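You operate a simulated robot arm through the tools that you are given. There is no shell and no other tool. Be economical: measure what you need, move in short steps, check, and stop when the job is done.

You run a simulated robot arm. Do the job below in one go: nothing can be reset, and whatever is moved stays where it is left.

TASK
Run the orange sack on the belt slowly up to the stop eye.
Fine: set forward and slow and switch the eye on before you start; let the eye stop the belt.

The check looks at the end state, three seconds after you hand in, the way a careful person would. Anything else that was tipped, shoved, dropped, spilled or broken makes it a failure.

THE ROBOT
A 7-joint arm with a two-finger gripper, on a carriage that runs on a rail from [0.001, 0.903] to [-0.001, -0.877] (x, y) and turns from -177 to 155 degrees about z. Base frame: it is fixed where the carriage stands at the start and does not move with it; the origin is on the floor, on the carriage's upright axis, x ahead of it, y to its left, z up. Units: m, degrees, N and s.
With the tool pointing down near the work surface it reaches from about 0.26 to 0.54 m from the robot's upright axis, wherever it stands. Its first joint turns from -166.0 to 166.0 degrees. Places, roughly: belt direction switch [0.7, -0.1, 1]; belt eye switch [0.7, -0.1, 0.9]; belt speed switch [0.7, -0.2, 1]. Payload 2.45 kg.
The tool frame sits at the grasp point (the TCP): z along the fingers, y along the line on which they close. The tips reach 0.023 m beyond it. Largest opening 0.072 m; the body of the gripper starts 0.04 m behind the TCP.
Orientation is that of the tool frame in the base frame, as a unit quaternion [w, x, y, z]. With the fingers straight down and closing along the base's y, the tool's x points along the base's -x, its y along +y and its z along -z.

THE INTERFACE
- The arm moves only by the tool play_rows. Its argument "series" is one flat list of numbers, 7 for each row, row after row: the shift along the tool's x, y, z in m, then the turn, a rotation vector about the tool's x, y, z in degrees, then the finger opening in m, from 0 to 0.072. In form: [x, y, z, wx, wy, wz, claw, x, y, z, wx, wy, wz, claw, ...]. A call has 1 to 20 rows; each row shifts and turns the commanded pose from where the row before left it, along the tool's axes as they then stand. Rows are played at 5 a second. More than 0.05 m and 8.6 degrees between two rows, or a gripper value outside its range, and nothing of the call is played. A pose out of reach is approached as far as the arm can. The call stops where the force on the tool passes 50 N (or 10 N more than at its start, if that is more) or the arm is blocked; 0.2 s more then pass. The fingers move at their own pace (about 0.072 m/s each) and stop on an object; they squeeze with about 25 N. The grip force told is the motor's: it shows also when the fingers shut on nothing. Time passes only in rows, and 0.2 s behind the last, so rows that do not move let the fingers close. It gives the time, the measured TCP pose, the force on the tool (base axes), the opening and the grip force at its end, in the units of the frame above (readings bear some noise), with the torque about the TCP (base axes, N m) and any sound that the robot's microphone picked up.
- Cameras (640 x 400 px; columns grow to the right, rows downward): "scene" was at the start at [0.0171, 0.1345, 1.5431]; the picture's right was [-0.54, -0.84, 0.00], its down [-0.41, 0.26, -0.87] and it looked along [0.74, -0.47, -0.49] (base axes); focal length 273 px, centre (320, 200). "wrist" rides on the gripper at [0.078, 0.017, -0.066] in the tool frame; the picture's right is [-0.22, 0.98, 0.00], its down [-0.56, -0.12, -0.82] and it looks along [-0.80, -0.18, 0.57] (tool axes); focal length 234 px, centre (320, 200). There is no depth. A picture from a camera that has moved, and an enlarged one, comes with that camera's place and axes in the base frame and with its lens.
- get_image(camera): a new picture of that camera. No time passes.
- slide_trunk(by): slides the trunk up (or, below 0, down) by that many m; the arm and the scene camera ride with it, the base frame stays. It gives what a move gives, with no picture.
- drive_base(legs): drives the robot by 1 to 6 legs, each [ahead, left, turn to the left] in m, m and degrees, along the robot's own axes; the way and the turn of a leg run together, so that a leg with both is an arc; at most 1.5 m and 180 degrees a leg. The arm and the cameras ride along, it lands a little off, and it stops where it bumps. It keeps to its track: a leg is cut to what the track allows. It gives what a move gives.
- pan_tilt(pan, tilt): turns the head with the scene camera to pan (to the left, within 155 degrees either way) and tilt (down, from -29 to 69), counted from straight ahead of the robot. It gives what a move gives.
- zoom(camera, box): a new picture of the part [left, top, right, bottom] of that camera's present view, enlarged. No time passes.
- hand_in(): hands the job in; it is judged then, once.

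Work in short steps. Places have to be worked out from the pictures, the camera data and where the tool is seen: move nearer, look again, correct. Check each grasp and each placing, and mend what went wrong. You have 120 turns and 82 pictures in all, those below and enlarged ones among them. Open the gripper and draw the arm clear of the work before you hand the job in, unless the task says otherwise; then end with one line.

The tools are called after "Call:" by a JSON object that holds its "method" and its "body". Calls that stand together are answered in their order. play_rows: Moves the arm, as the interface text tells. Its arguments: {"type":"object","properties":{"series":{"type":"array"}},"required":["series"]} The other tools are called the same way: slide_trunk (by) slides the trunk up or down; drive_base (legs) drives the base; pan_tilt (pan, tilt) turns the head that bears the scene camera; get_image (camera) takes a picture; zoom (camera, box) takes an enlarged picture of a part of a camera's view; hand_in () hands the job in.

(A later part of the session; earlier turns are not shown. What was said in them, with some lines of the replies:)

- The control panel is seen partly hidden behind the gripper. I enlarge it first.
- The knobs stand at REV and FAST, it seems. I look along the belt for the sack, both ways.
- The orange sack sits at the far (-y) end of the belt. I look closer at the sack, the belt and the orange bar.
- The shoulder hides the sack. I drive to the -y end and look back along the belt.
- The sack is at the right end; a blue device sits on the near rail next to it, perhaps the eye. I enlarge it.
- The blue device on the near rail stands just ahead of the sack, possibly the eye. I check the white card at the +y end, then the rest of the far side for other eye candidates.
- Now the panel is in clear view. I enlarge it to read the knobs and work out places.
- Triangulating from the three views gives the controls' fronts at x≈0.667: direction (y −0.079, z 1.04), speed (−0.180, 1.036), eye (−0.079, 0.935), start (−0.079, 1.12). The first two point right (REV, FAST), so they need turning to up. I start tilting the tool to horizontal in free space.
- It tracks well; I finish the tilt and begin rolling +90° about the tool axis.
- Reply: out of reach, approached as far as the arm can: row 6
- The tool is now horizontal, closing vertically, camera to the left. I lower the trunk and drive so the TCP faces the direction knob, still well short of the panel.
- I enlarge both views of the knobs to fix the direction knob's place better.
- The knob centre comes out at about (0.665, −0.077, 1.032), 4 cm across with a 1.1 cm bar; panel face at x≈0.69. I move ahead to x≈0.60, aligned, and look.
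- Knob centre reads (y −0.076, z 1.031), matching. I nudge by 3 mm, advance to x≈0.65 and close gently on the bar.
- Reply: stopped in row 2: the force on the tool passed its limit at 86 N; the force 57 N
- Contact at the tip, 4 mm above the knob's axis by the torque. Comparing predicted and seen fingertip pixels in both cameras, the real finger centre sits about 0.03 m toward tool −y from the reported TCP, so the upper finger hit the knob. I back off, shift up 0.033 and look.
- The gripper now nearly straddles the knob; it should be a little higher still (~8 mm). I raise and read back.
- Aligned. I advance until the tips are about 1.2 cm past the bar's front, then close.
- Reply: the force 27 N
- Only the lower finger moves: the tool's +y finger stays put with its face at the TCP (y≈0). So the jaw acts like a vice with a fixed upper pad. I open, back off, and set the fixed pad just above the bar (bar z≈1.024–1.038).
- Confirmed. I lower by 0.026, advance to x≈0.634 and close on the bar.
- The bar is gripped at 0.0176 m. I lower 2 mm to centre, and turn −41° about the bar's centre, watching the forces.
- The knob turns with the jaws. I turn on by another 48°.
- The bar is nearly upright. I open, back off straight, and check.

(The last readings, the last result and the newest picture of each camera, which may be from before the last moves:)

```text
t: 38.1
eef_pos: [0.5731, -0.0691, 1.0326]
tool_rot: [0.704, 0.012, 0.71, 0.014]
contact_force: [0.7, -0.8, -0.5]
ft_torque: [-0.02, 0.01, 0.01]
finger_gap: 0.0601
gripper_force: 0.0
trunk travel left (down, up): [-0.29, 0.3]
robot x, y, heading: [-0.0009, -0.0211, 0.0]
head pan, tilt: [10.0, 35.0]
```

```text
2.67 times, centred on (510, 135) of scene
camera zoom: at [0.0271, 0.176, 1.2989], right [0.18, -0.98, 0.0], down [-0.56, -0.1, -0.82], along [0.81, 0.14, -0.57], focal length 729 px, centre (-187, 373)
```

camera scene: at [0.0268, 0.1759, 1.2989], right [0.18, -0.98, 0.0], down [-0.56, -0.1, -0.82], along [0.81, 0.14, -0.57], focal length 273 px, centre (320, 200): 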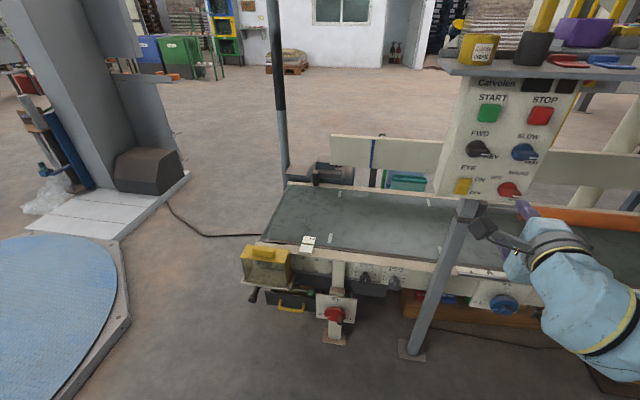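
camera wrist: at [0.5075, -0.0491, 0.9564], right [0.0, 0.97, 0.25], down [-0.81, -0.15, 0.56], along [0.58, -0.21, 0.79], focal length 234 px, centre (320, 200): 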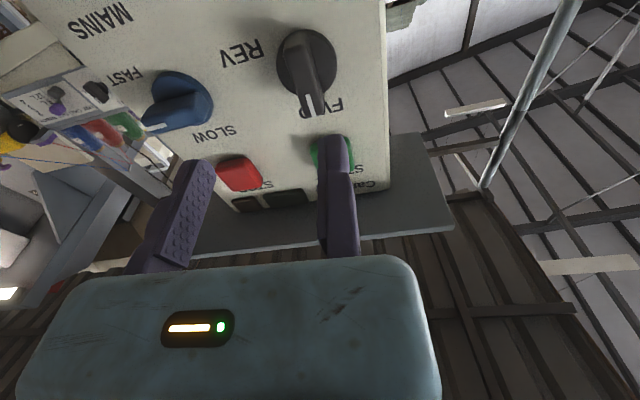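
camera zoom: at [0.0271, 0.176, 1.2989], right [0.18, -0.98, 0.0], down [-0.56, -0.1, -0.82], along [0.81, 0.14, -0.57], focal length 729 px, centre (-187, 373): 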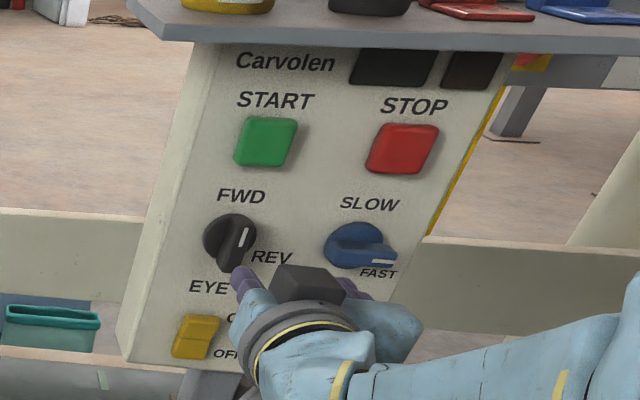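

The direction knob points up at FWD. Now I roll back +88° and drive 0.1 m to the right for the speed knob (y≈−0.172, z≈1.031).

Call:
{"method": "play_rows", "body": {"series": [0, 0, 0, 0, 0, 8, 0.06, 0, 0, 0, 0, 0, 8, 0.06, 0, 0, 0, 0, 0, 8, 0.06, 0, 0, 0, 0, 0, 8, 0.06, 0, 0, 0, 0, 0, 8, 0.06, 0, 0, 0, 0, 0, 8, 0.06, 0, 0, 0, 0, 0, 8, 0.06, 0, 0, 0, 0, 0, 8, 0.06, 0, 0, 0, 0, 0, 8, 0.06, 0, 0, 0, 0, 0, 8, 0.06, 0, 0, 0, 0, 0, 8, 0.06]}}

Call:
{"method": "drive_base", "body": {"legs": [[0, -0.103, 0]]}}

Call:
{"method": "get_image", "body": {"camera": "wrist"}}

Call:
{"method": "zoom", "body": {"camera": "scene", "box": [390, 60, 550, 210]}}

```text
t: 40.5
eef_pos: [0.5742, -0.0686, 1.0323]
tool_rot: [0.497, 0.503, 0.5, 0.5]
contact_force: [0.3, -0.3, 1.0]
ft_torque: [-0.02, 0.01, 0.03]
finger_gap: 0.06
gripper_force: 0.1
trunk travel left (down, up): [-0.29, 0.3]
robot x, y, heading: [-0.0018, -0.0217, 0.5]
head pan, tilt: [10.0, 35.0]
```

```text
t: 41.7
eef_pos: [0.5749, -0.1709, 1.0325]
tool_rot: [0.497, 0.502, 0.502, 0.498]
contact_force: [1.0, 1.0, 0.5]
ft_torque: [0.0, 0.0, 0.01]
finger_gap: 0.0599
gripper_force: 0.1
trunk travel left (down, up): [-0.29, 0.3]
robot x, y, heading: [-0.0002, -0.1239, 0.1]
head pan, tilt: [10.0, 35.0]
```

```text
43 pictures are left
camera wrist: at [0.5093, -0.0937, 1.0505], right [0.01, -0.22, 0.98], down [-0.82, -0.56, -0.12], along [0.57, -0.8, -0.19], focal length 234 px, centre (320, 200)
```

wrist: 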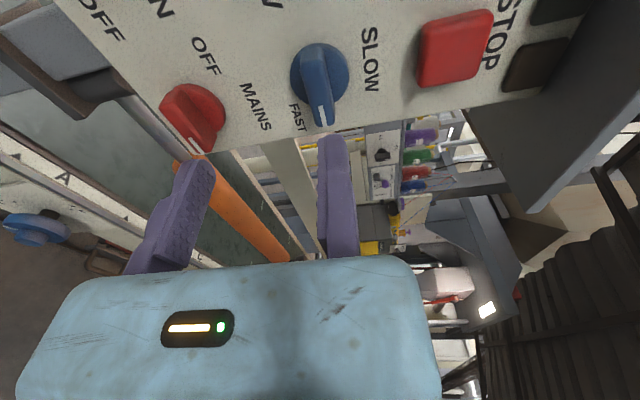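

```text
2.67 times, centred on (470, 135) of scene
camera zoom: at [0.0266, 0.074, 1.2989], right [0.18, -0.98, 0.0], down [-0.56, -0.1, -0.82], along [0.81, 0.14, -0.57], focal length 729 px, centre (-80, 373)
```

zoom: 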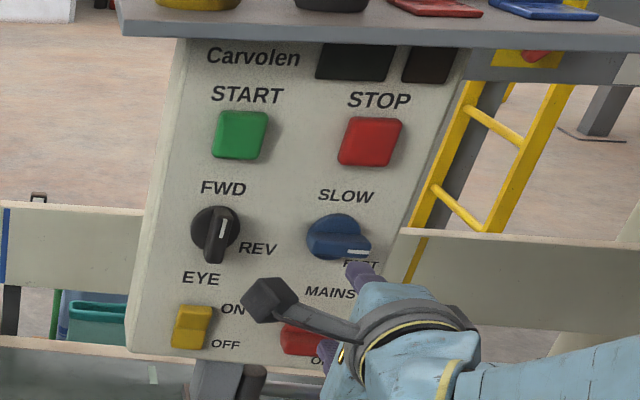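

The blue bar's centre reads (y −0.172, z 1.029). I raise 6 mm, advance to x≈0.635 and close.

Call:
{"method": "play_rows", "body": {"series": [-0.001, 0.007, 0, 0, 0, 0, 0.06, 0, 0, 0.03, 0, 0, 0, 0.06, 0, 0, 0.02, 0, 0, 0, 0.06, 0, 0, 0.01, 0, 0, 0, 0.06]}}

Call:
{"method": "play_rows", "body": {"series": [0, 0, 0, 0, 0, 0, 0.04, 0, 0, 0, 0, 0, 0, 0.02, 0, 0, 0, 0, 0, 0, 0.01, 0, 0, 0, 0, 0, 0, 0.005]}}

Call:
{"method": "get_image", "body": {"camera": "wrist"}}

```text
t: 42.7
eef_pos: [0.6345, -0.1722, 1.0397]
tool_rot: [0.497, 0.502, 0.502, 0.499]
contact_force: [-0.3, 0.2, -0.4]
ft_torque: [0.03, -0.04, -0.01]
finger_gap: 0.06
gripper_force: 0.0
trunk travel left (down, up): [-0.29, 0.3]
robot x, y, heading: [0.0023, -0.1275, 0.3]
head pan, tilt: [10.0, 35.0]
```

```text
t: 43.7
eef_pos: [0.634, -0.1721, 1.039]
tool_rot: [0.496, 0.503, 0.502, 0.499]
contact_force: [-3.9, 0.3, -7.5]
ft_torque: [-0.11, 0.13, 0.03]
finger_gap: 0.016
gripper_force: 7.9
trunk travel left (down, up): [-0.29, 0.3]
robot x, y, heading: [0.001, -0.1294, 0.0]
head pan, tilt: [10.0, 35.0]
```

```text
41 pictures are left
camera wrist: at [0.5693, -0.095, 1.0565], right [0.01, -0.22, 0.98], down [-0.82, -0.56, -0.12], along [0.57, -0.8, -0.19], focal length 234 px, centre (320, 200)
```

wrist: 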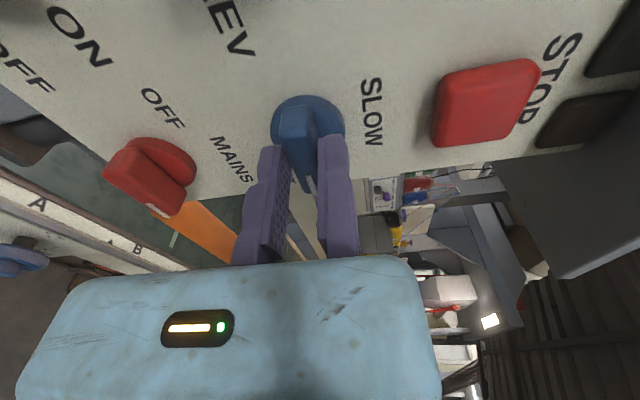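

The blue bar is held just as the black one was. I turn it −88° the same way.

Call:
{"method": "play_rows", "body": {"series": [0, -0.001, 0, 0, 0, 0, 0.005, 0.0011, 0, 0, 0, 0, -8, 0.005, 0.0011, 0, 0, 0, 0, -8, 0.005, 0.0011, 0, 0, 0, 0, -8, 0.005, 0.0011, 0, 0, 0, 0, -8, 0.005, 0.0011, 0, 0, 0, 0, -8, 0.005]}}

Call:
{"method": "play_rows", "body": {"series": [0.0011, 0, 0, 0, 0, -8, 0.005, 0.0011, 0, 0, 0, 0, -8, 0.005, 0.0011, 0, 0, 0, 0, -8, 0.005, 0.0011, 0, 0, 0, 0, -8, 0.005, 0.0011, 0, 0, 0, 0, -8, 0.005, 0.0011, 0, 0, 0, 0, -8, 0.005]}}

Call:
{"method": "play_rows", "body": {"series": [0, 0, 0, 0, 0, 0, 0.03, 0, 0, 0, 0, 0, 0, 0.05, 0, 0, -0.04, 0, 0, 0, 0.06, 0, 0, -0.04, 0, 0, 0, 0.06]}}

Call:
{"method": "get_image", "body": {"camera": "wrist"}}

Call:
{"method": "zoom", "body": {"camera": "scene", "box": [390, 60, 550, 210]}}

```text
t: 45.1
eef_pos: [0.6351, -0.1688, 1.0356]
tool_rot: [0.637, 0.301, 0.644, 0.298]
contact_force: [0.9, -2.5, -9.7]
ft_torque: [0.06, 0.06, -0.08]
finger_gap: 0.0184
gripper_force: 9.6
trunk travel left (down, up): [-0.29, 0.3]
robot x, y, heading: [0.0002, -0.1243, 0.2]
head pan, tilt: [10.0, 35.0]
```

```text
t: 46.5
eef_pos: [0.634, -0.165, 1.0316]
tool_rot: [0.704, 0.012, 0.71, 0.012]
contact_force: [1.6, -10.5, -3.8]
ft_torque: [0.02, 0.05, -0.17]
finger_gap: 0.0198
gripper_force: 11.0
trunk travel left (down, up): [-0.29, 0.3]
robot x, y, heading: [0.0047, -0.1232, 0.2]
head pan, tilt: [10.0, 35.0]
```

```text
t: 47.5
eef_pos: [0.556, -0.1643, 1.0313]
tool_rot: [0.704, 0.012, 0.71, 0.014]
contact_force: [0.8, -0.1, 0.0]
ft_torque: [0.03, -0.04, -0.01]
finger_gap: 0.0599
gripper_force: 0.1
trunk travel left (down, up): [-0.29, 0.3]
robot x, y, heading: [0.0003, -0.1242, 0.1]
head pan, tilt: [10.0, 35.0]
```

```text
40 pictures are left
camera wrist: at [0.4891, -0.1442, 0.9546], right [0.0, 0.97, 0.25], down [-0.81, -0.15, 0.56], along [0.58, -0.21, 0.79], focal length 234 px, centre (320, 200)
```

wrist: 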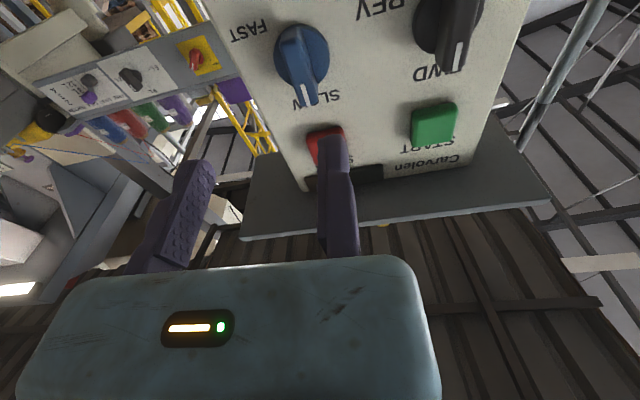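

```text
2.67 times, centred on (470, 135) of scene
camera zoom: at [0.0274, 0.0738, 1.2989], right [0.18, -0.98, 0.0], down [-0.56, -0.1, -0.82], along [0.81, 0.14, -0.57], focal length 729 px, centre (-80, 373)
```

zoom: 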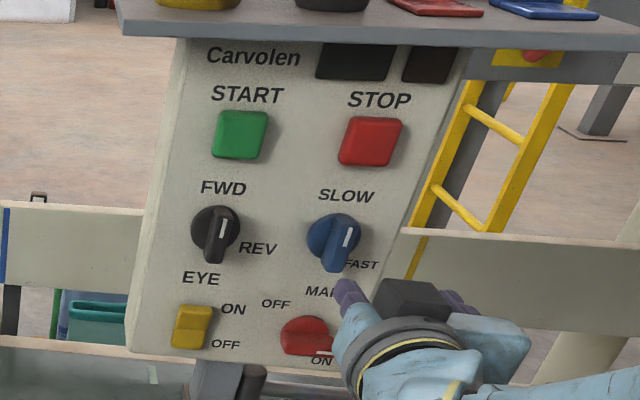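

Both knobs are upright (FWD, SLOW) within a few degrees. Next the eye rocker: I enlarge it to see which half is in.

Call:
{"method": "drive_base", "body": {"legs": [[0, 0.095, 0]]}}

Call:
{"method": "zoom", "body": {"camera": "scene", "box": [450, 100, 550, 200]}}

Call:
{"method": "get_image", "body": {"camera": "wrist"}}

```text
t: 48.6
eef_pos: [0.5555, -0.0683, 1.0319]
tool_rot: [0.704, 0.013, 0.71, 0.014]
contact_force: [-0.3, -0.3, 0.0]
ft_torque: [0.01, -0.01, -0.02]
finger_gap: 0.06
gripper_force: 0.0
trunk travel left (down, up): [-0.29, 0.3]
robot x, y, heading: [-0.0005, -0.0288, 0.1]
head pan, tilt: [10.0, 35.0]
```

```text
4.00 times, centred on (500, 150) of scene
camera zoom: at [0.0267, 0.1687, 1.2989], right [0.18, -0.98, 0.0], down [-0.56, -0.1, -0.82], along [0.81, 0.14, -0.57], focal length 1094 px, centre (-400, 400)
```

zoom: 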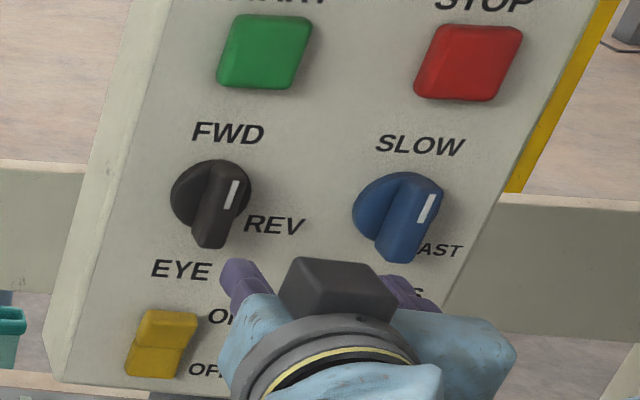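

```text
37 pictures are left
camera wrist: at [0.4889, -0.0495, 0.9548], right [0.0, 0.97, 0.25], down [-0.81, -0.15, 0.56], along [0.58, -0.21, 0.79], focal length 234 px, centre (320, 200)
```

wrist: 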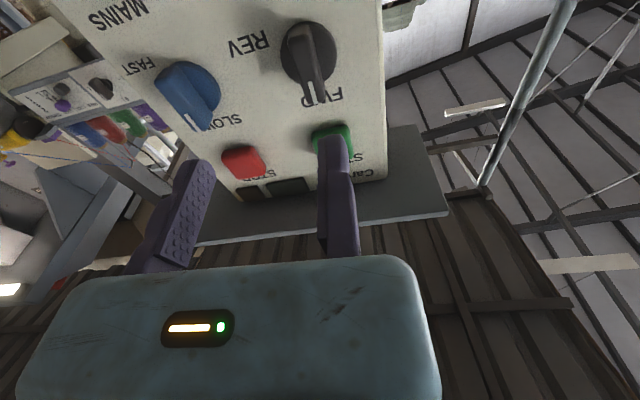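

I'll press its upper (ON) half (about y −0.079, z 0.949) with the closed fingers. I roll back so the camera is at the left and watching, close, and lower the trunk.

Call:
{"method": "play_rows", "body": {"series": [0, 0, 0, 0, 0, 8, 0.0, 0, 0, 0, 0, 0, 8, 0.0, 0, 0, 0, 0, 0, 8, 0.0, 0, 0, 0, 0, 0, 8, 0.0, 0, 0, 0, 0, 0, 8, 0.0, 0, 0, 0, 0, 0, 8, 0.0, 0, 0, 0, 0, 0, 8, 0.0, 0, 0, 0, 0, 0, 8, 0.0, 0, 0, 0, 0, 0, 8, 0.0, 0, 0, 0, 0, 0, 8, 0.0, 0, 0, 0, 0, 0, 8, 0.0]}}

Call:
{"method": "slide_trunk", "body": {"by": -0.083}}

Call:
{"method": "play_rows", "body": {"series": [-0.005, 0, 0.02, 0, 0, 0, 0.0, -0.005, 0, 0.02, 0, 0, 0, 0]}}

Call:
{"method": "get_image", "body": {"camera": "wrist"}}

Call:
{"method": "get_image", "body": {"camera": "scene"}}

```text
t: 51.0
eef_pos: [0.556, -0.0706, 1.031]
tool_rot: [0.496, 0.503, 0.501, 0.5]
contact_force: [0.5, 0.1, -0.1]
ft_torque: [0.0, 0.01, 0.03]
finger_gap: 0.0002
gripper_force: 25.3
trunk travel left (down, up): [-0.29, 0.3]
robot x, y, heading: [0.0015, -0.0325, 0.2]
head pan, tilt: [10.0, 35.0]
```

```text
t: 52.2
eef_pos: [0.5559, -0.0685, 0.948]
tool_rot: [0.497, 0.502, 0.502, 0.499]
contact_force: [0.3, 0.3, 0.5]
ft_torque: [0.02, 0.0, 0.0]
finger_gap: 0.0
gripper_force: 25.1
trunk travel left (down, up): [-0.207, 0.383]
robot x, y, heading: [-0.0044, -0.0328, 0.1]
head pan, tilt: [10.0, 35.0]
```

```text
t: 52.8
eef_pos: [0.5939, -0.0793, 0.9463]
tool_rot: [0.497, 0.503, 0.502, 0.498]
contact_force: [-0.3, 0.4, 0.0]
ft_torque: [-0.04, 0.01, -0.01]
finger_gap: 0.0
gripper_force: 25.2
trunk travel left (down, up): [-0.207, 0.383]
robot x, y, heading: [-0.004, -0.032, 0.4]
head pan, tilt: [10.0, 35.0]
```

```text
36 pictures are left
camera wrist: at [0.5288, -0.0025, 0.9643], right [0.01, -0.22, 0.98], down [-0.82, -0.56, -0.12], along [0.57, -0.8, -0.18], focal length 234 px, centre (320, 200)
```

wrist: 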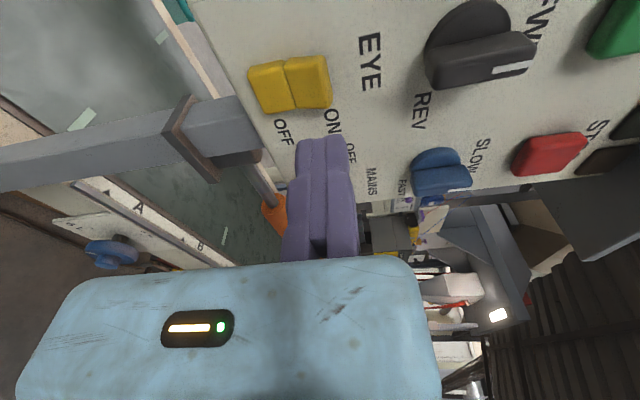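

```text
35 pictures are left
camera scene: at [0.0263, 0.1689, 1.2159], right [0.18, -0.98, 0.0], down [-0.56, -0.1, -0.82], along [0.81, 0.14, -0.57], focal length 273 px, centre (320, 200)
```

scene: 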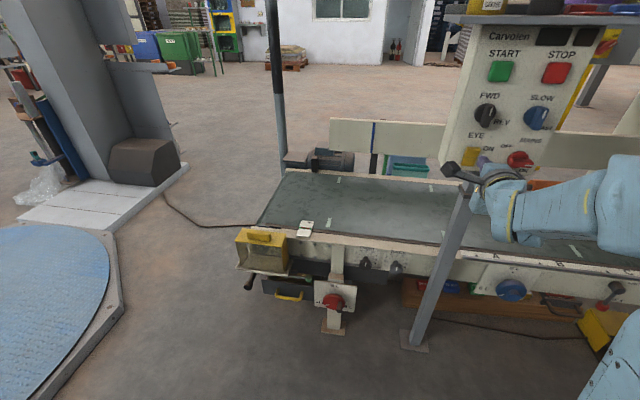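

The closed tips line up with the rocker's upper half. I push ahead in small steps.

Call:
{"method": "play_rows", "body": {"series": [0, 0.001, 0.02, 0, 0, 0, 0, 0, 0, 0.01, 0, 0, 0, 0, 0, 0, 0.005, 0, 0, 0, 0, 0, 0, 0.005, 0, 0, 0, 0, 0, 0, 0.005, 0, 0, 0, 0]}}

Call:
{"method": "zoom", "body": {"camera": "wrist", "box": [200, 20, 440, 180]}}

```text
t: 54.0
eef_pos: [0.6393, -0.0796, 0.9491]
tool_rot: [0.497, 0.502, 0.502, 0.499]
contact_force: [0.4, -0.1, 0.1]
ft_torque: [-0.01, 0.0, 0.03]
finger_gap: 0.006
gripper_force: 28.2
trunk travel left (down, up): [-0.207, 0.383]
robot x, y, heading: [-0.0029, -0.0315, 0.3]
head pan, tilt: [10.0, 35.0]
```

```text
2.50 times, centred on (320, 100) of wrist
camera zoom: at [0.5744, -0.0024, 0.9661], right [0.01, -0.22, 0.98], down [-0.82, -0.56, -0.12], along [0.57, -0.8, -0.19], focal length 585 px, centre (320, 450)
```

zoom: 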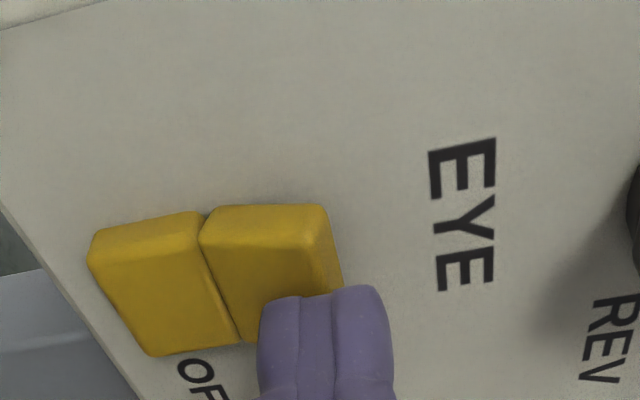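

No force yet, and the fingers sit toward the right and upper edge of the rocker. I shift 6 mm left, 4 mm down and press on.

Call:
{"method": "play_rows", "body": {"series": [0, 0, -0.01, 0, 0, 0, 0, 0.006, -0.004, 0, 0, 0, 0, 0, 0, 0, 0.01, 0, 0, 0, 0, 0, 0, 0.004, 0, 0, 0, 0, 0, 0, 0.004, 0, 0, 0, 0]}}

Call:
{"method": "zoom", "body": {"camera": "wrist", "box": [200, 20, 440, 180]}}

```text
t: 55.2
eef_pos: [0.6473, -0.0736, 0.9424]
tool_rot: [0.496, 0.503, 0.503, 0.498]
contact_force: [-23.8, 1.2, -4.4]
ft_torque: [-0.2, -0.01, -0.12]
finger_gap: 0.006
gripper_force: 28.6
trunk travel left (down, up): [-0.207, 0.383]
robot x, y, heading: [-0.0017, -0.0281, -0.0]
head pan, tilt: [10.0, 35.0]
```

```text
2.50 times, centred on (320, 100) of wrist
camera zoom: at [0.5816, 0.0038, 0.9612], right [0.01, -0.22, 0.98], down [-0.82, -0.56, -0.12], along [0.57, -0.8, -0.19], focal length 585 px, centre (320, 450)
```

zoom: 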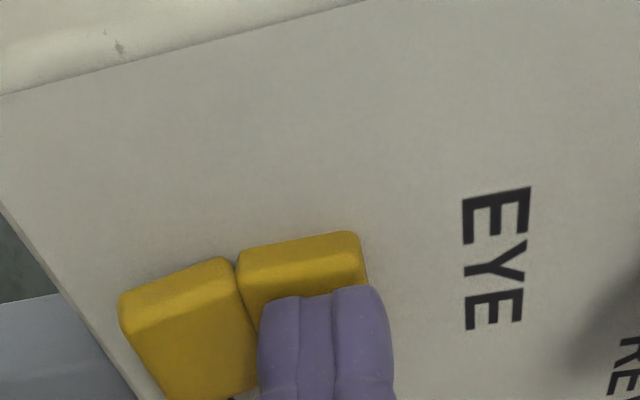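

Now 24 N on the upper half and it seems to have tipped in. I press 3 mm more to be sure, then back off and compare.

Call:
{"method": "play_rows", "body": {"series": [0, 0, 0.003, 0, 0, 0, 0, 0, 0, 0.002, 0, 0, 0, 0]}}

Call:
{"method": "play_rows", "body": {"series": [0, 0, -0.03, 0, 0, 0, 0, 0, 0, -0.04, 0, 0, 0, 0, 0, 0, -0.04, 0, 0, 0, 0]}}

Call:
{"method": "zoom", "body": {"camera": "wrist", "box": [200, 0, 440, 160]}}

Call:
{"method": "zoom", "body": {"camera": "scene", "box": [430, 60, 590, 190]}}

```text
t: 55.6
eef_pos: [0.6467, -0.075, 0.9437]
tool_rot: [0.496, 0.504, 0.503, 0.497]
contact_force: [-31.9, 2.6, 1.4]
ft_torque: [0.18, -0.15, -0.19]
finger_gap: 0.0059
gripper_force: 28.5
trunk travel left (down, up): [-0.207, 0.383]
robot x, y, heading: [-0.0013, -0.0331, 0.2]
head pan, tilt: [10.0, 35.0]
stopped in row 2: the force on the tool passed its limit at 56 N (the readings are from after the stop); the commanded pose is now the measured one
```

```text
t: 56.4
eef_pos: [0.5386, -0.0762, 0.9445]
tool_rot: [0.495, 0.504, 0.504, 0.497]
contact_force: [1.0, 0.0, 0.5]
ft_torque: [-0.03, -0.02, -0.02]
finger_gap: 0.0
gripper_force: 28.7
trunk travel left (down, up): [-0.207, 0.383]
robot x, y, heading: [0.0026, -0.0293, 0.2]
head pan, tilt: [10.0, 35.0]
```

```text
2.50 times, centred on (320, 80) of wrist
camera zoom: at [0.4738, 0.0015, 0.9625], right [0.02, -0.22, 0.98], down [-0.82, -0.56, -0.11], along [0.57, -0.8, -0.19], focal length 585 px, centre (320, 500)
```

zoom: 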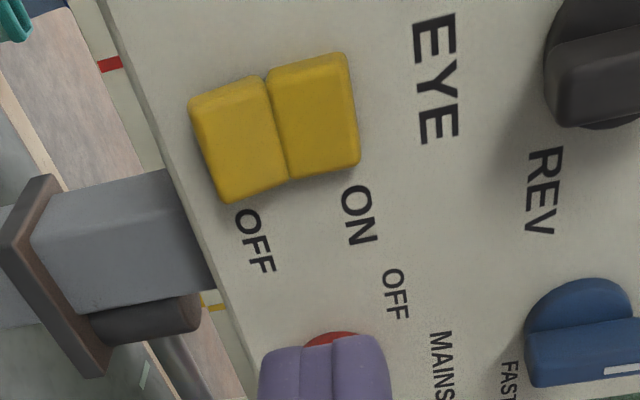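

```text
3.08 times, centred on (510, 125) of scene
camera zoom: at [0.0273, 0.1688, 1.2159], right [0.18, -0.98, 0.0], down [-0.56, -0.1, -0.82], along [0.81, 0.14, -0.57], focal length 841 px, centre (-265, 431)
```

zoom: 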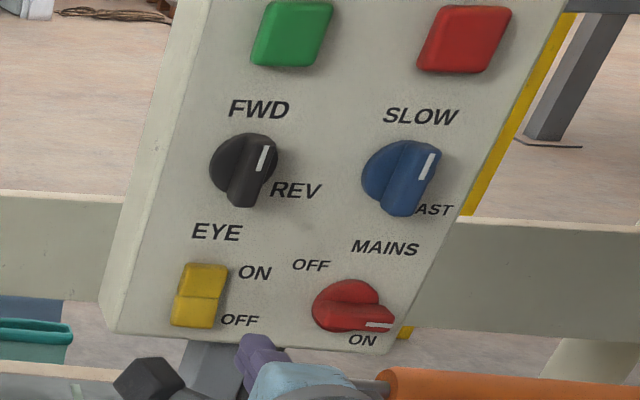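

I can't tell the rocker's state clearly head on. I drive 0.15 m left for a grazing view of it.

Call:
{"method": "drive_base", "body": {"legs": [[0, 0.2, 0]]}}

Call:
{"method": "play_rows", "body": {"series": [0, 0, 0.04, 0, 0, 0, 0, 0, 0, 0.04, 0, 0, 0, 0]}}

Call:
{"method": "get_image", "body": {"camera": "wrist"}}

```text
t: 58.1
eef_pos: [0.5387, 0.1248, 0.9451]
tool_rot: [0.495, 0.503, 0.504, 0.498]
contact_force: [-0.4, -1.1, 0.0]
ft_torque: [-0.02, -0.02, 0.02]
finger_gap: 0.0001
gripper_force: 27.7
trunk travel left (down, up): [-0.207, 0.383]
robot x, y, heading: [0.0009, 0.1678, 0.3]
head pan, tilt: [10.0, 35.0]
```

```text
t: 58.7
eef_pos: [0.6189, 0.126, 0.9429]
tool_rot: [0.494, 0.503, 0.504, 0.499]
contact_force: [-0.2, 0.3, 0.6]
ft_torque: [0.02, 0.04, 0.01]
finger_gap: 0.0
gripper_force: 28.2
trunk travel left (down, up): [-0.207, 0.383]
robot x, y, heading: [-0.0038, 0.1691, 0.2]
head pan, tilt: [10.0, 35.0]
```

```text
30 pictures are left
camera wrist: at [0.553, 0.203, 0.9617], right [0.01, -0.22, 0.98], down [-0.82, -0.56, -0.11], along [0.57, -0.8, -0.19], focal length 234 px, centre (320, 200)
```

wrist: 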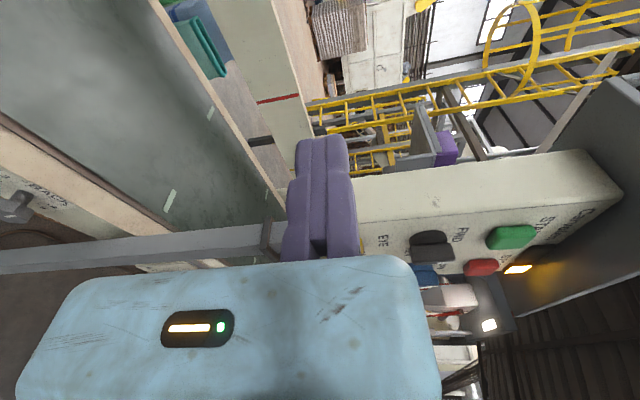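

An amber lamp is now lit at the panel's top. I look from the scene camera.

Call:
{"method": "pan_tilt", "body": {"pan": -20, "tilt": 20}}

Call:
{"method": "get_image", "body": {"camera": "scene"}}

```text
t: 59.6
eef_pos: [0.6176, 0.1252, 0.9439]
tool_rot: [0.495, 0.504, 0.504, 0.497]
contact_force: [-0.4, -0.1, -0.3]
ft_torque: [0.01, -0.04, 0.0]
finger_gap: 0.0
gripper_force: 27.9
trunk travel left (down, up): [-0.207, 0.383]
robot x, y, heading: [0.0007, 0.1712, 0.4]
head pan, tilt: [-20.0, 20.0]
```

```text
29 pictures are left
camera scene: at [0.0276, 0.3218, 1.2397], right [-0.34, -0.94, 0.0], down [-0.32, 0.12, -0.94], along [0.88, -0.32, -0.34], focal length 273 px, centre (320, 200)
```

scene: 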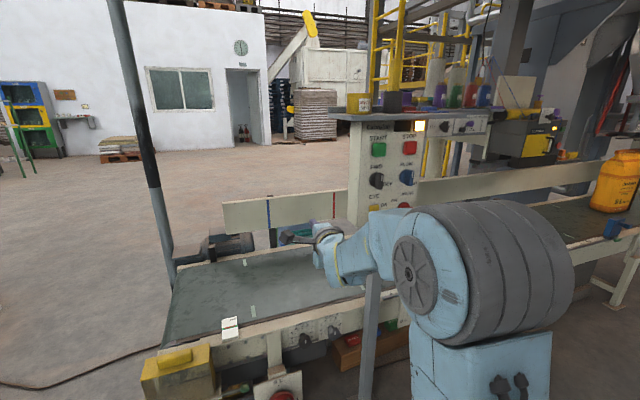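

Call:
{"method": "zoom", "body": {"camera": "scene", "box": [330, 90, 450, 220]}}

Call:
{"method": "zoom", "body": {"camera": "scene", "box": [550, 130, 640, 260]}}

```text
3.08 times, centred on (390, 155) of scene
camera zoom: at [0.0276, 0.3218, 1.2397], right [-0.34, -0.94, 0.0], down [-0.32, 0.12, -0.94], along [0.88, -0.32, -0.34], focal length 841 px, centre (105, 338)
```

zoom: 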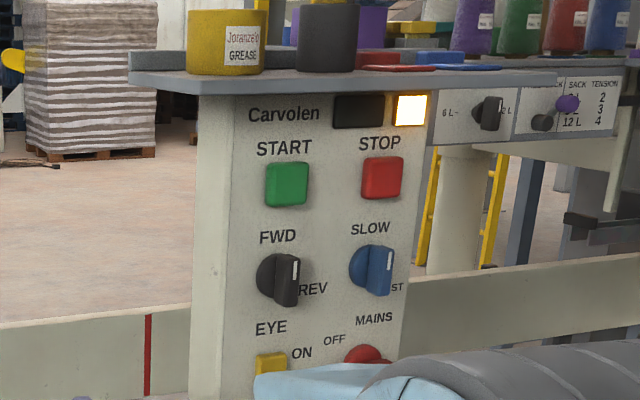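

```text
3.08 times, centred on (595, 195) of scene
camera zoom: at [0.0276, 0.3218, 1.2397], right [-0.34, -0.94, 0.0], down [-0.32, 0.12, -0.94], along [0.88, -0.32, -0.34], focal length 841 px, centre (-526, 215)
```

zoom: 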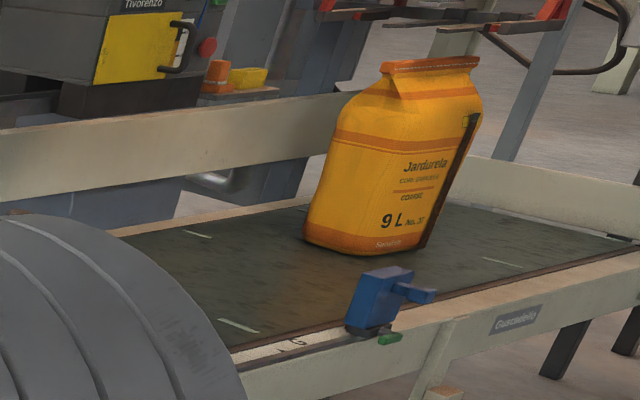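

The amber lamp, dark before, is lit: the eye is on. The knobs show FWD and SLOW. I retract, raise the trunk to the START button (z≈1.112) and drive back.

Call:
{"method": "play_rows", "body": {"series": [0, 0, -0.04, 0, 0, 0, 0, 0, 0, -0.03, 0, 0, 0, 0]}}

Call:
{"method": "drive_base", "body": {"legs": [[0, -0.203, 0]]}}

Call:
{"method": "slide_trunk", "body": {"by": 0.168}}

Call:
{"method": "get_image", "body": {"camera": "wrist"}}

```text
t: 60.2
eef_pos: [0.5496, 0.1249, 0.9422]
tool_rot: [0.495, 0.504, 0.504, 0.496]
contact_force: [-0.2, -0.3, -1.0]
ft_torque: [-0.01, -0.04, -0.03]
finger_gap: 0.0
gripper_force: 28.1
trunk travel left (down, up): [-0.207, 0.383]
robot x, y, heading: [0.001, 0.1699, 0.2]
head pan, tilt: [-20.0, 20.0]
```

```text
t: 61.9
eef_pos: [0.5478, -0.0783, 0.9426]
tool_rot: [0.495, 0.503, 0.505, 0.498]
contact_force: [0.1, -0.6, -0.4]
ft_torque: [0.01, 0.03, 0.02]
finger_gap: 0.0
gripper_force: 28.2
trunk travel left (down, up): [-0.207, 0.383]
robot x, y, heading: [0.0006, -0.0358, 0.4]
head pan, tilt: [-20.0, 20.0]
```

```text
t: 63.8
eef_pos: [0.5477, -0.0787, 1.1111]
tool_rot: [0.494, 0.503, 0.504, 0.499]
contact_force: [0.8, -0.2, 0.4]
ft_torque: [0.0, 0.0, -0.01]
finger_gap: 0.0001
gripper_force: 28.5
trunk travel left (down, up): [-0.375, 0.215]
robot x, y, heading: [-0.003, -0.0327, 0.4]
head pan, tilt: [-20.0, 20.0]
```

```text
26 pictures are left
camera wrist: at [0.4825, -0.0013, 1.1289], right [0.02, -0.22, 0.98], down [-0.82, -0.56, -0.11], along [0.57, -0.8, -0.19], focal length 234 px, centre (320, 200)
```

wrist: 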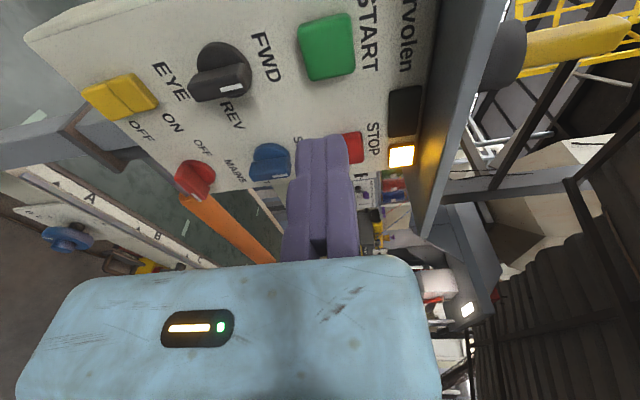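

The fingers face the START button (centre y −0.073, z 1.115). I move up to it and press in small steps.

Call:
{"method": "play_rows", "body": {"series": [0.004, 0.001, 0.04, 0, 0, 0, 0, 0, 0, 0.04, 0, 0, 0, 0, 0, 0, 0.01, 0, 0, 0, 0, 0, 0, 0.004, 0, 0, 0, 0, 0, 0, 0.004, 0, 0, 0, 0]}}

Call:
{"method": "get_image", "body": {"camera": "wrist"}}

```text
t: 65.0
eef_pos: [0.646, -0.0741, 1.1108]
tool_rot: [0.495, 0.503, 0.505, 0.497]
contact_force: [-5.5, -1.2, 0.0]
ft_torque: [-0.02, 0.01, -0.07]
finger_gap: 0.0061
gripper_force: 28.8
trunk travel left (down, up): [-0.375, 0.215]
robot x, y, heading: [0.0012, -0.0367, 0.6]
head pan, tilt: [-20.0, 20.0]
heard: click
```

```text
25 pictures are left
camera wrist: at [0.5806, 0.0032, 1.129], right [0.02, -0.22, 0.98], down [-0.82, -0.56, -0.11], along [0.57, -0.8, -0.19], focal length 234 px, centre (320, 200)
```

wrist: 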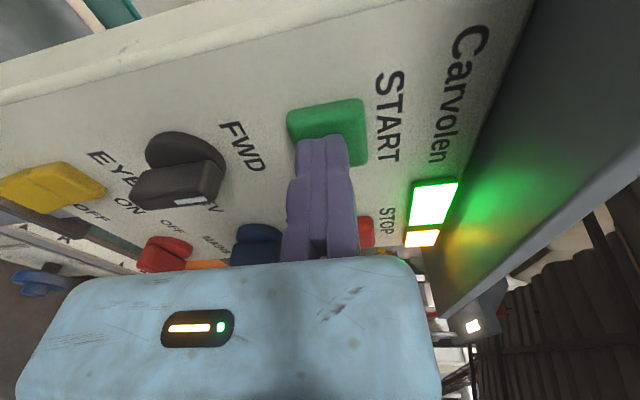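

A click, and the green run lamp is lit with the amber one. I back off and look at the sack.

Call:
{"method": "play_rows", "body": {"series": [0, 0, -0.03, 0, 0, 0, 0, 0, 0, -0.04, 0, 0, 0, 0]}}

Call:
{"method": "get_image", "body": {"camera": "scene"}}

```text
t: 65.6
eef_pos: [0.5785, -0.074, 1.1109]
tool_rot: [0.494, 0.503, 0.505, 0.497]
contact_force: [-0.1, 0.0, -0.4]
ft_torque: [-0.01, -0.01, -0.02]
finger_gap: 0.0
gripper_force: 28.1
trunk travel left (down, up): [-0.375, 0.215]
robot x, y, heading: [-0.0009, -0.0373, 0.4]
head pan, tilt: [-20.0, 20.0]
```

```text
24 pictures are left
camera scene: at [0.0278, 0.1167, 1.4078], right [-0.34, -0.94, 0.0], down [-0.32, 0.12, -0.94], along [0.88, -0.32, -0.34], focal length 273 px, centre (320, 200)
```

scene: 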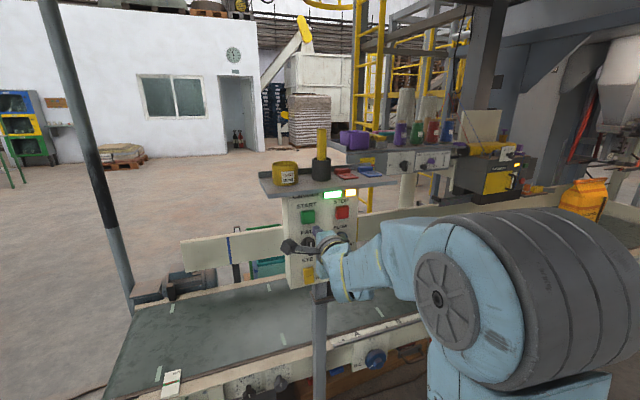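

The belt runs. I drive left for a free view of the sack and the eye, letting time pass.

Call:
{"method": "play_rows", "body": {"series": [0, 0, -0.04, 0, 0, 0, 0]}}

Call:
{"method": "drive_base", "body": {"legs": [[0, 0.3, 0]]}}

Call:
{"method": "get_image", "body": {"camera": "scene"}}

Call:
{"method": "zoom", "body": {"camera": "scene", "box": [480, 110, 640, 240]}}

```text
t: 66.0
eef_pos: [0.538, -0.074, 1.1117]
tool_rot: [0.494, 0.503, 0.505, 0.498]
contact_force: [0.5, -0.6, 0.0]
ft_torque: [-0.03, -0.04, -0.02]
finger_gap: 0.0
gripper_force: 28.7
trunk travel left (down, up): [-0.375, 0.215]
robot x, y, heading: [-0.002, -0.0358, 0.3]
head pan, tilt: [-20.0, 20.0]
```

```text
t: 68.1
eef_pos: [0.5373, 0.2272, 1.1132]
tool_rot: [0.495, 0.503, 0.504, 0.498]
contact_force: [0.4, -0.6, 0.7]
ft_torque: [-0.02, -0.01, 0.01]
finger_gap: 0.0
gripper_force: 28.4
trunk travel left (down, up): [-0.375, 0.215]
robot x, y, heading: [0.0016, 0.2648, -0.0]
head pan, tilt: [-20.0, 20.0]
```

```text
23 pictures are left
camera scene: at [0.0274, 0.4189, 1.4078], right [-0.34, -0.94, 0.0], down [-0.32, 0.12, -0.94], along [0.89, -0.32, -0.34], focal length 273 px, centre (320, 200)
```

scene: 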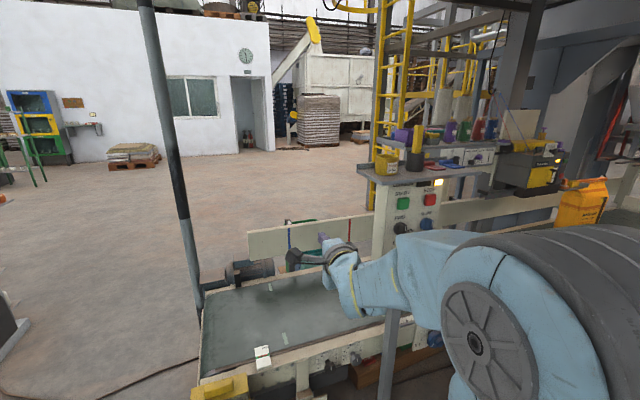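

```text
3.08 times, centred on (560, 175) of scene
camera zoom: at [0.0274, 0.4189, 1.4078], right [-0.34, -0.94, 0.0], down [-0.32, 0.12, -0.94], along [0.89, -0.32, -0.34], focal length 841 px, centre (-418, 277)
```

zoom: 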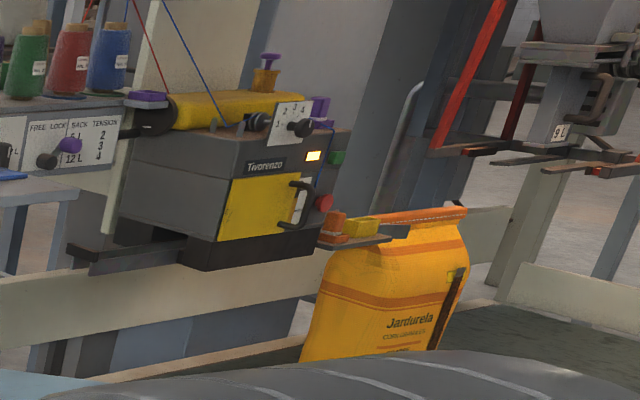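

The green lamp is out again with amber still on: the eye has stopped the belt. I drive right to check the sack at the eye.

Call:
{"method": "play_rows", "body": {"series": [0, 0, -0.04, 0, 0, 0, 0.03, 0, 0, -0.04, 0, 0, 0, 0.05]}}

Call:
{"method": "drive_base", "body": {"legs": [[0, -1.1, 0]]}}

Call:
{"method": "pan_tilt", "body": {"pan": 0, "tilt": 35}}

Call:
{"method": "get_image", "body": {"camera": "scene"}}

Call:
{"method": "get_image", "body": {"camera": "wrist"}}

```text
t: 68.7
eef_pos: [0.4572, 0.2244, 1.1125]
tool_rot: [0.494, 0.503, 0.505, 0.498]
contact_force: [0.5, -0.3, 0.7]
ft_torque: [0.01, -0.02, -0.03]
finger_gap: 0.05
gripper_force: 0.1
trunk travel left (down, up): [-0.375, 0.215]
robot x, y, heading: [-0.0019, 0.2672, 0.3]
head pan, tilt: [-20.0, 20.0]
```

```text
t: 74.5
eef_pos: [0.456, -0.9005, 1.1127]
tool_rot: [0.503, 0.511, 0.496, 0.49]
contact_force: [-0.5, 0.0, 0.0]
ft_torque: [0.04, 0.0, 0.03]
finger_gap: 0.05
gripper_force: 0.0
trunk travel left (down, up): [-0.375, 0.215]
robot x, y, heading: [-0.0018, -0.8462, -1.5]
head pan, tilt: [-20.0, 20.0]
```

```text
t: 75.3
eef_pos: [0.4561, -0.8994, 1.1133]
tool_rot: [0.502, 0.511, 0.497, 0.489]
contact_force: [-0.1, 1.3, -0.1]
ft_torque: [0.03, 0.02, 0.01]
finger_gap: 0.0503
gripper_force: 0.1
trunk travel left (down, up): [-0.375, 0.215]
robot x, y, heading: [0.0001, -0.8442, -1.6]
head pan, tilt: [0.0, 35.0]
```

```text
21 pictures are left
camera scene: at [0.0328, -0.6618, 1.384], right [-0.03, -1.0, 0.0], down [-0.57, 0.02, -0.82], along [0.82, -0.02, -0.57], focal length 273 px, centre (320, 200)
```

scene: 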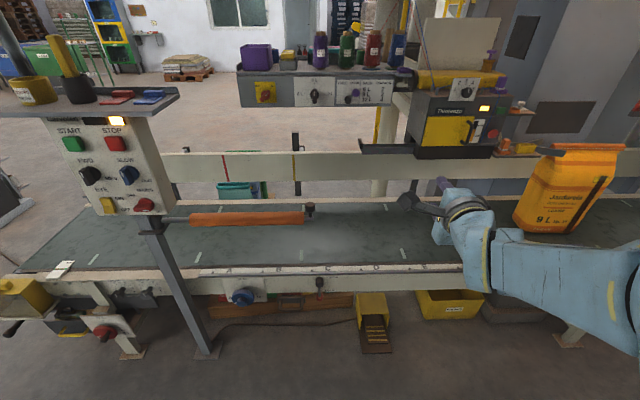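

```text
20 pictures are left
camera wrist: at [0.3925, -0.8212, 1.1311], right [0.01, -0.22, 0.98], down [-0.84, -0.54, -0.11], along [0.55, -0.81, -0.19], focal length 234 px, centre (320, 200)
```

wrist: 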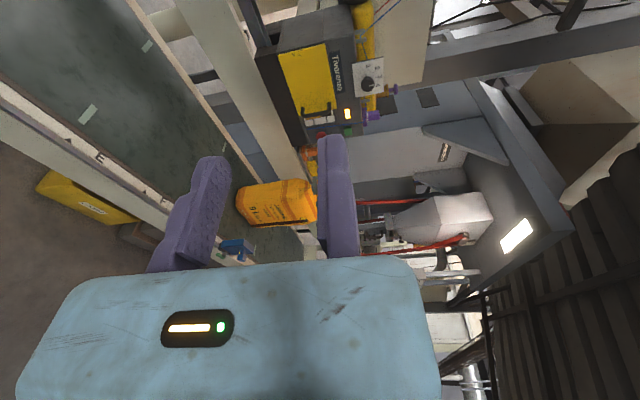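

The sack stands upright and has moved up; the arm hides the eye. I shift left a bit and look again.

Call:
{"method": "drive_base", "body": {"legs": [[0, 0.3, 1.6]]}}

Call:
{"method": "slide_trunk", "body": {"by": -0.2}}

Call:
{"method": "pan_tilt", "body": {"pan": -30, "tilt": 25}}

Call:
{"method": "get_image", "body": {"camera": "scene"}}

Call:
{"method": "zoom", "body": {"camera": "wrist", "box": [150, 130, 350, 290]}}

```text
t: 77.4
eef_pos: [0.4562, -0.5898, 1.1128]
tool_rot: [0.495, 0.505, 0.504, 0.496]
contact_force: [-0.1, 0.1, -0.3]
ft_torque: [0.04, 0.01, -0.01]
finger_gap: 0.05
gripper_force: 0.1
trunk travel left (down, up): [-0.375, 0.215]
robot x, y, heading: [-0.0017, -0.5467, 0.1]
head pan, tilt: [0.0, 35.0]
```

```text
t: 79.6
eef_pos: [0.4561, -0.5893, 0.9133]
tool_rot: [0.495, 0.505, 0.504, 0.496]
contact_force: [0.0, -0.2, 0.6]
ft_torque: [-0.01, 0.0, 0.02]
finger_gap: 0.0499
gripper_force: 0.1
trunk travel left (down, up): [-0.175, 0.415]
robot x, y, heading: [-0.0009, -0.5468, 0.1]
head pan, tilt: [0.0, 35.0]
```

```text
t: 80.5
eef_pos: [0.4571, -0.5898, 0.9133]
tool_rot: [0.495, 0.504, 0.504, 0.497]
contact_force: [0.8, -0.2, 0.4]
ft_torque: [0.0, -0.01, -0.01]
finger_gap: 0.0499
gripper_force: 0.1
trunk travel left (down, up): [-0.175, 0.415]
robot x, y, heading: [-0.0022, -0.5452, 0.4]
head pan, tilt: [-30.0, 25.0]
```

```text
19 pictures are left
camera scene: at [0.0198, -0.409, 1.1997], right [-0.5, -0.87, 0.0], down [-0.37, 0.21, -0.91], along [0.79, -0.45, -0.42], focal length 273 px, centre (320, 200)
```

scene: 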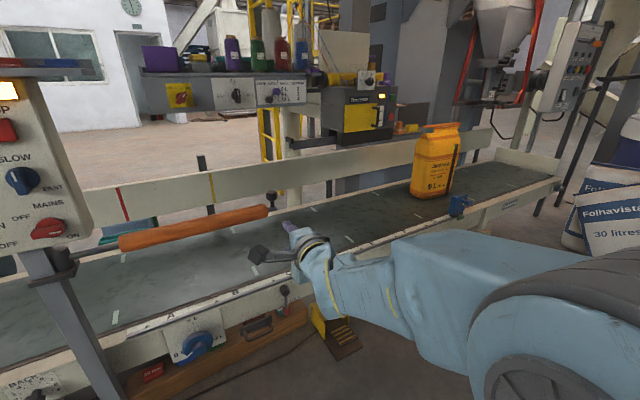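

```text
2.50 times, centred on (250, 210) of wrist
camera zoom: at [0.3919, -0.5124, 0.9311], right [0.01, -0.22, 0.98], down [-0.82, -0.56, -0.11], along [0.57, -0.8, -0.19], focal length 585 px, centre (495, 175)
```

zoom: 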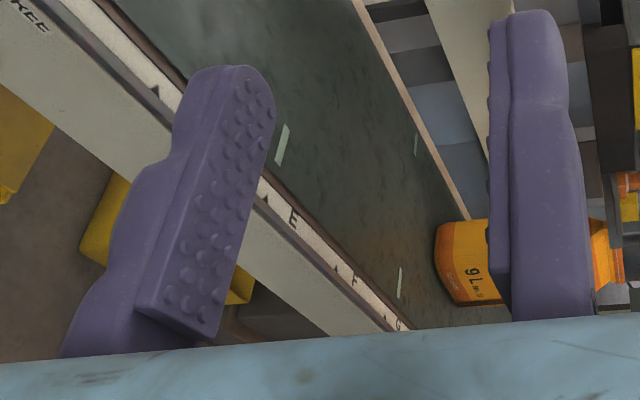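

I enlarge the sack and eye to check they line up and that it stands still.

Call:
{"method": "zoom", "body": {"camera": "scene", "box": [370, 110, 510, 230]}}

Call:
{"method": "zoom", "body": {"camera": "scene", "box": [0, 60, 140, 260]}}

```text
3.33 times, centred on (440, 170) of scene
camera zoom: at [0.0198, -0.409, 1.1997], right [-0.5, -0.87, 0.0], down [-0.37, 0.21, -0.91], along [0.79, -0.45, -0.42], focal length 911 px, centre (-80, 300)
```

zoom: 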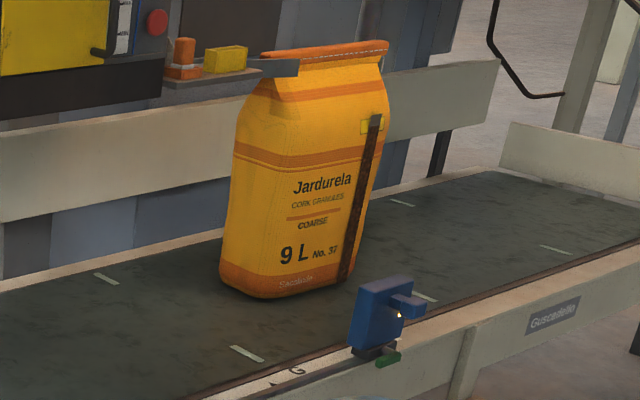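

```text
2.00 times, centred on (70, 160) of scene
camera zoom: at [0.0198, -0.409, 1.1997], right [-0.5, -0.87, 0.0], down [-0.37, 0.21, -0.91], along [0.79, -0.45, -0.42], focal length 547 px, centre (820, 280)
```

zoom: 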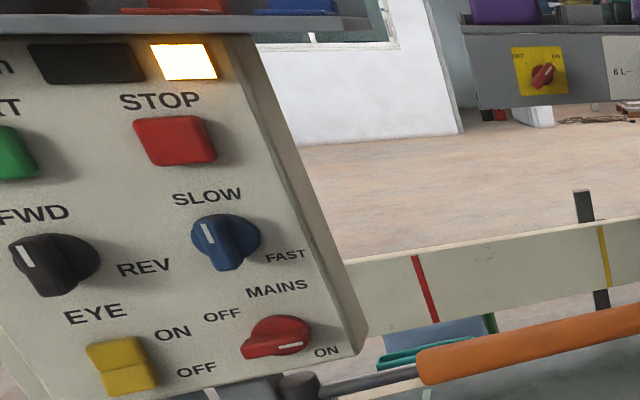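

The eye's own lamp is lit, the sack stands upright across from it, and the run lamp is out with FWD, SLOW and eye ON set. I draw the arm a bit clear with the gripper open.

Call:
{"method": "slide_trunk", "body": {"by": 0.2}}

Call:
{"method": "play_rows", "body": {"series": [0, 0, -0.03, 0, 0, 0, 0.072, 0, 0, 0, 0, 0, 0, 0.072]}}

Call:
{"method": "get_image", "body": {"camera": "scene"}}

```text
t: 82.7
eef_pos: [0.4575, -0.59, 1.1133]
tool_rot: [0.496, 0.504, 0.504, 0.496]
contact_force: [-0.1, -0.1, 0.2]
ft_torque: [-0.01, -0.02, 0.02]
finger_gap: 0.0502
gripper_force: 0.0
trunk travel left (down, up): [-0.375, 0.215]
robot x, y, heading: [-0.001, -0.5439, -0.0]
head pan, tilt: [-30.0, 25.0]
```

```text
t: 83.3
eef_pos: [0.4284, -0.5914, 1.1131]
tool_rot: [0.496, 0.504, 0.503, 0.497]
contact_force: [0.2, 0.0, 1.1]
ft_torque: [-0.01, 0.0, -0.06]
finger_gap: 0.0718
gripper_force: 0.1
trunk travel left (down, up): [-0.375, 0.215]
robot x, y, heading: [0.0007, -0.5452, 0.3]
head pan, tilt: [-30.0, 25.0]
```

```text
15 pictures are left
camera scene: at [0.0195, -0.4091, 1.3997], right [-0.5, -0.87, 0.0], down [-0.37, 0.21, -0.91], along [0.79, -0.45, -0.42], focal length 273 px, centre (320, 200)
```

scene: 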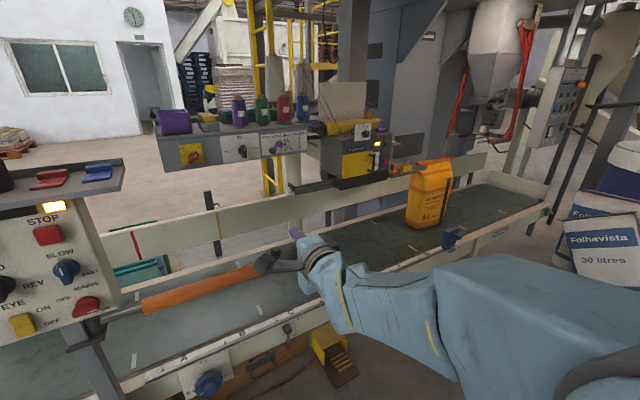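

Everything is still, the sack is at the eye, and the arm is clear; I hand in.

Call:
{"method": "hand_in", "body": {}}

```text
The job is handed in.
```

The orange sack ran slowly forward and now stands upright at the stop eye. The eye stopped the belt, with forward, slow and eye-on all set before I pressed start.
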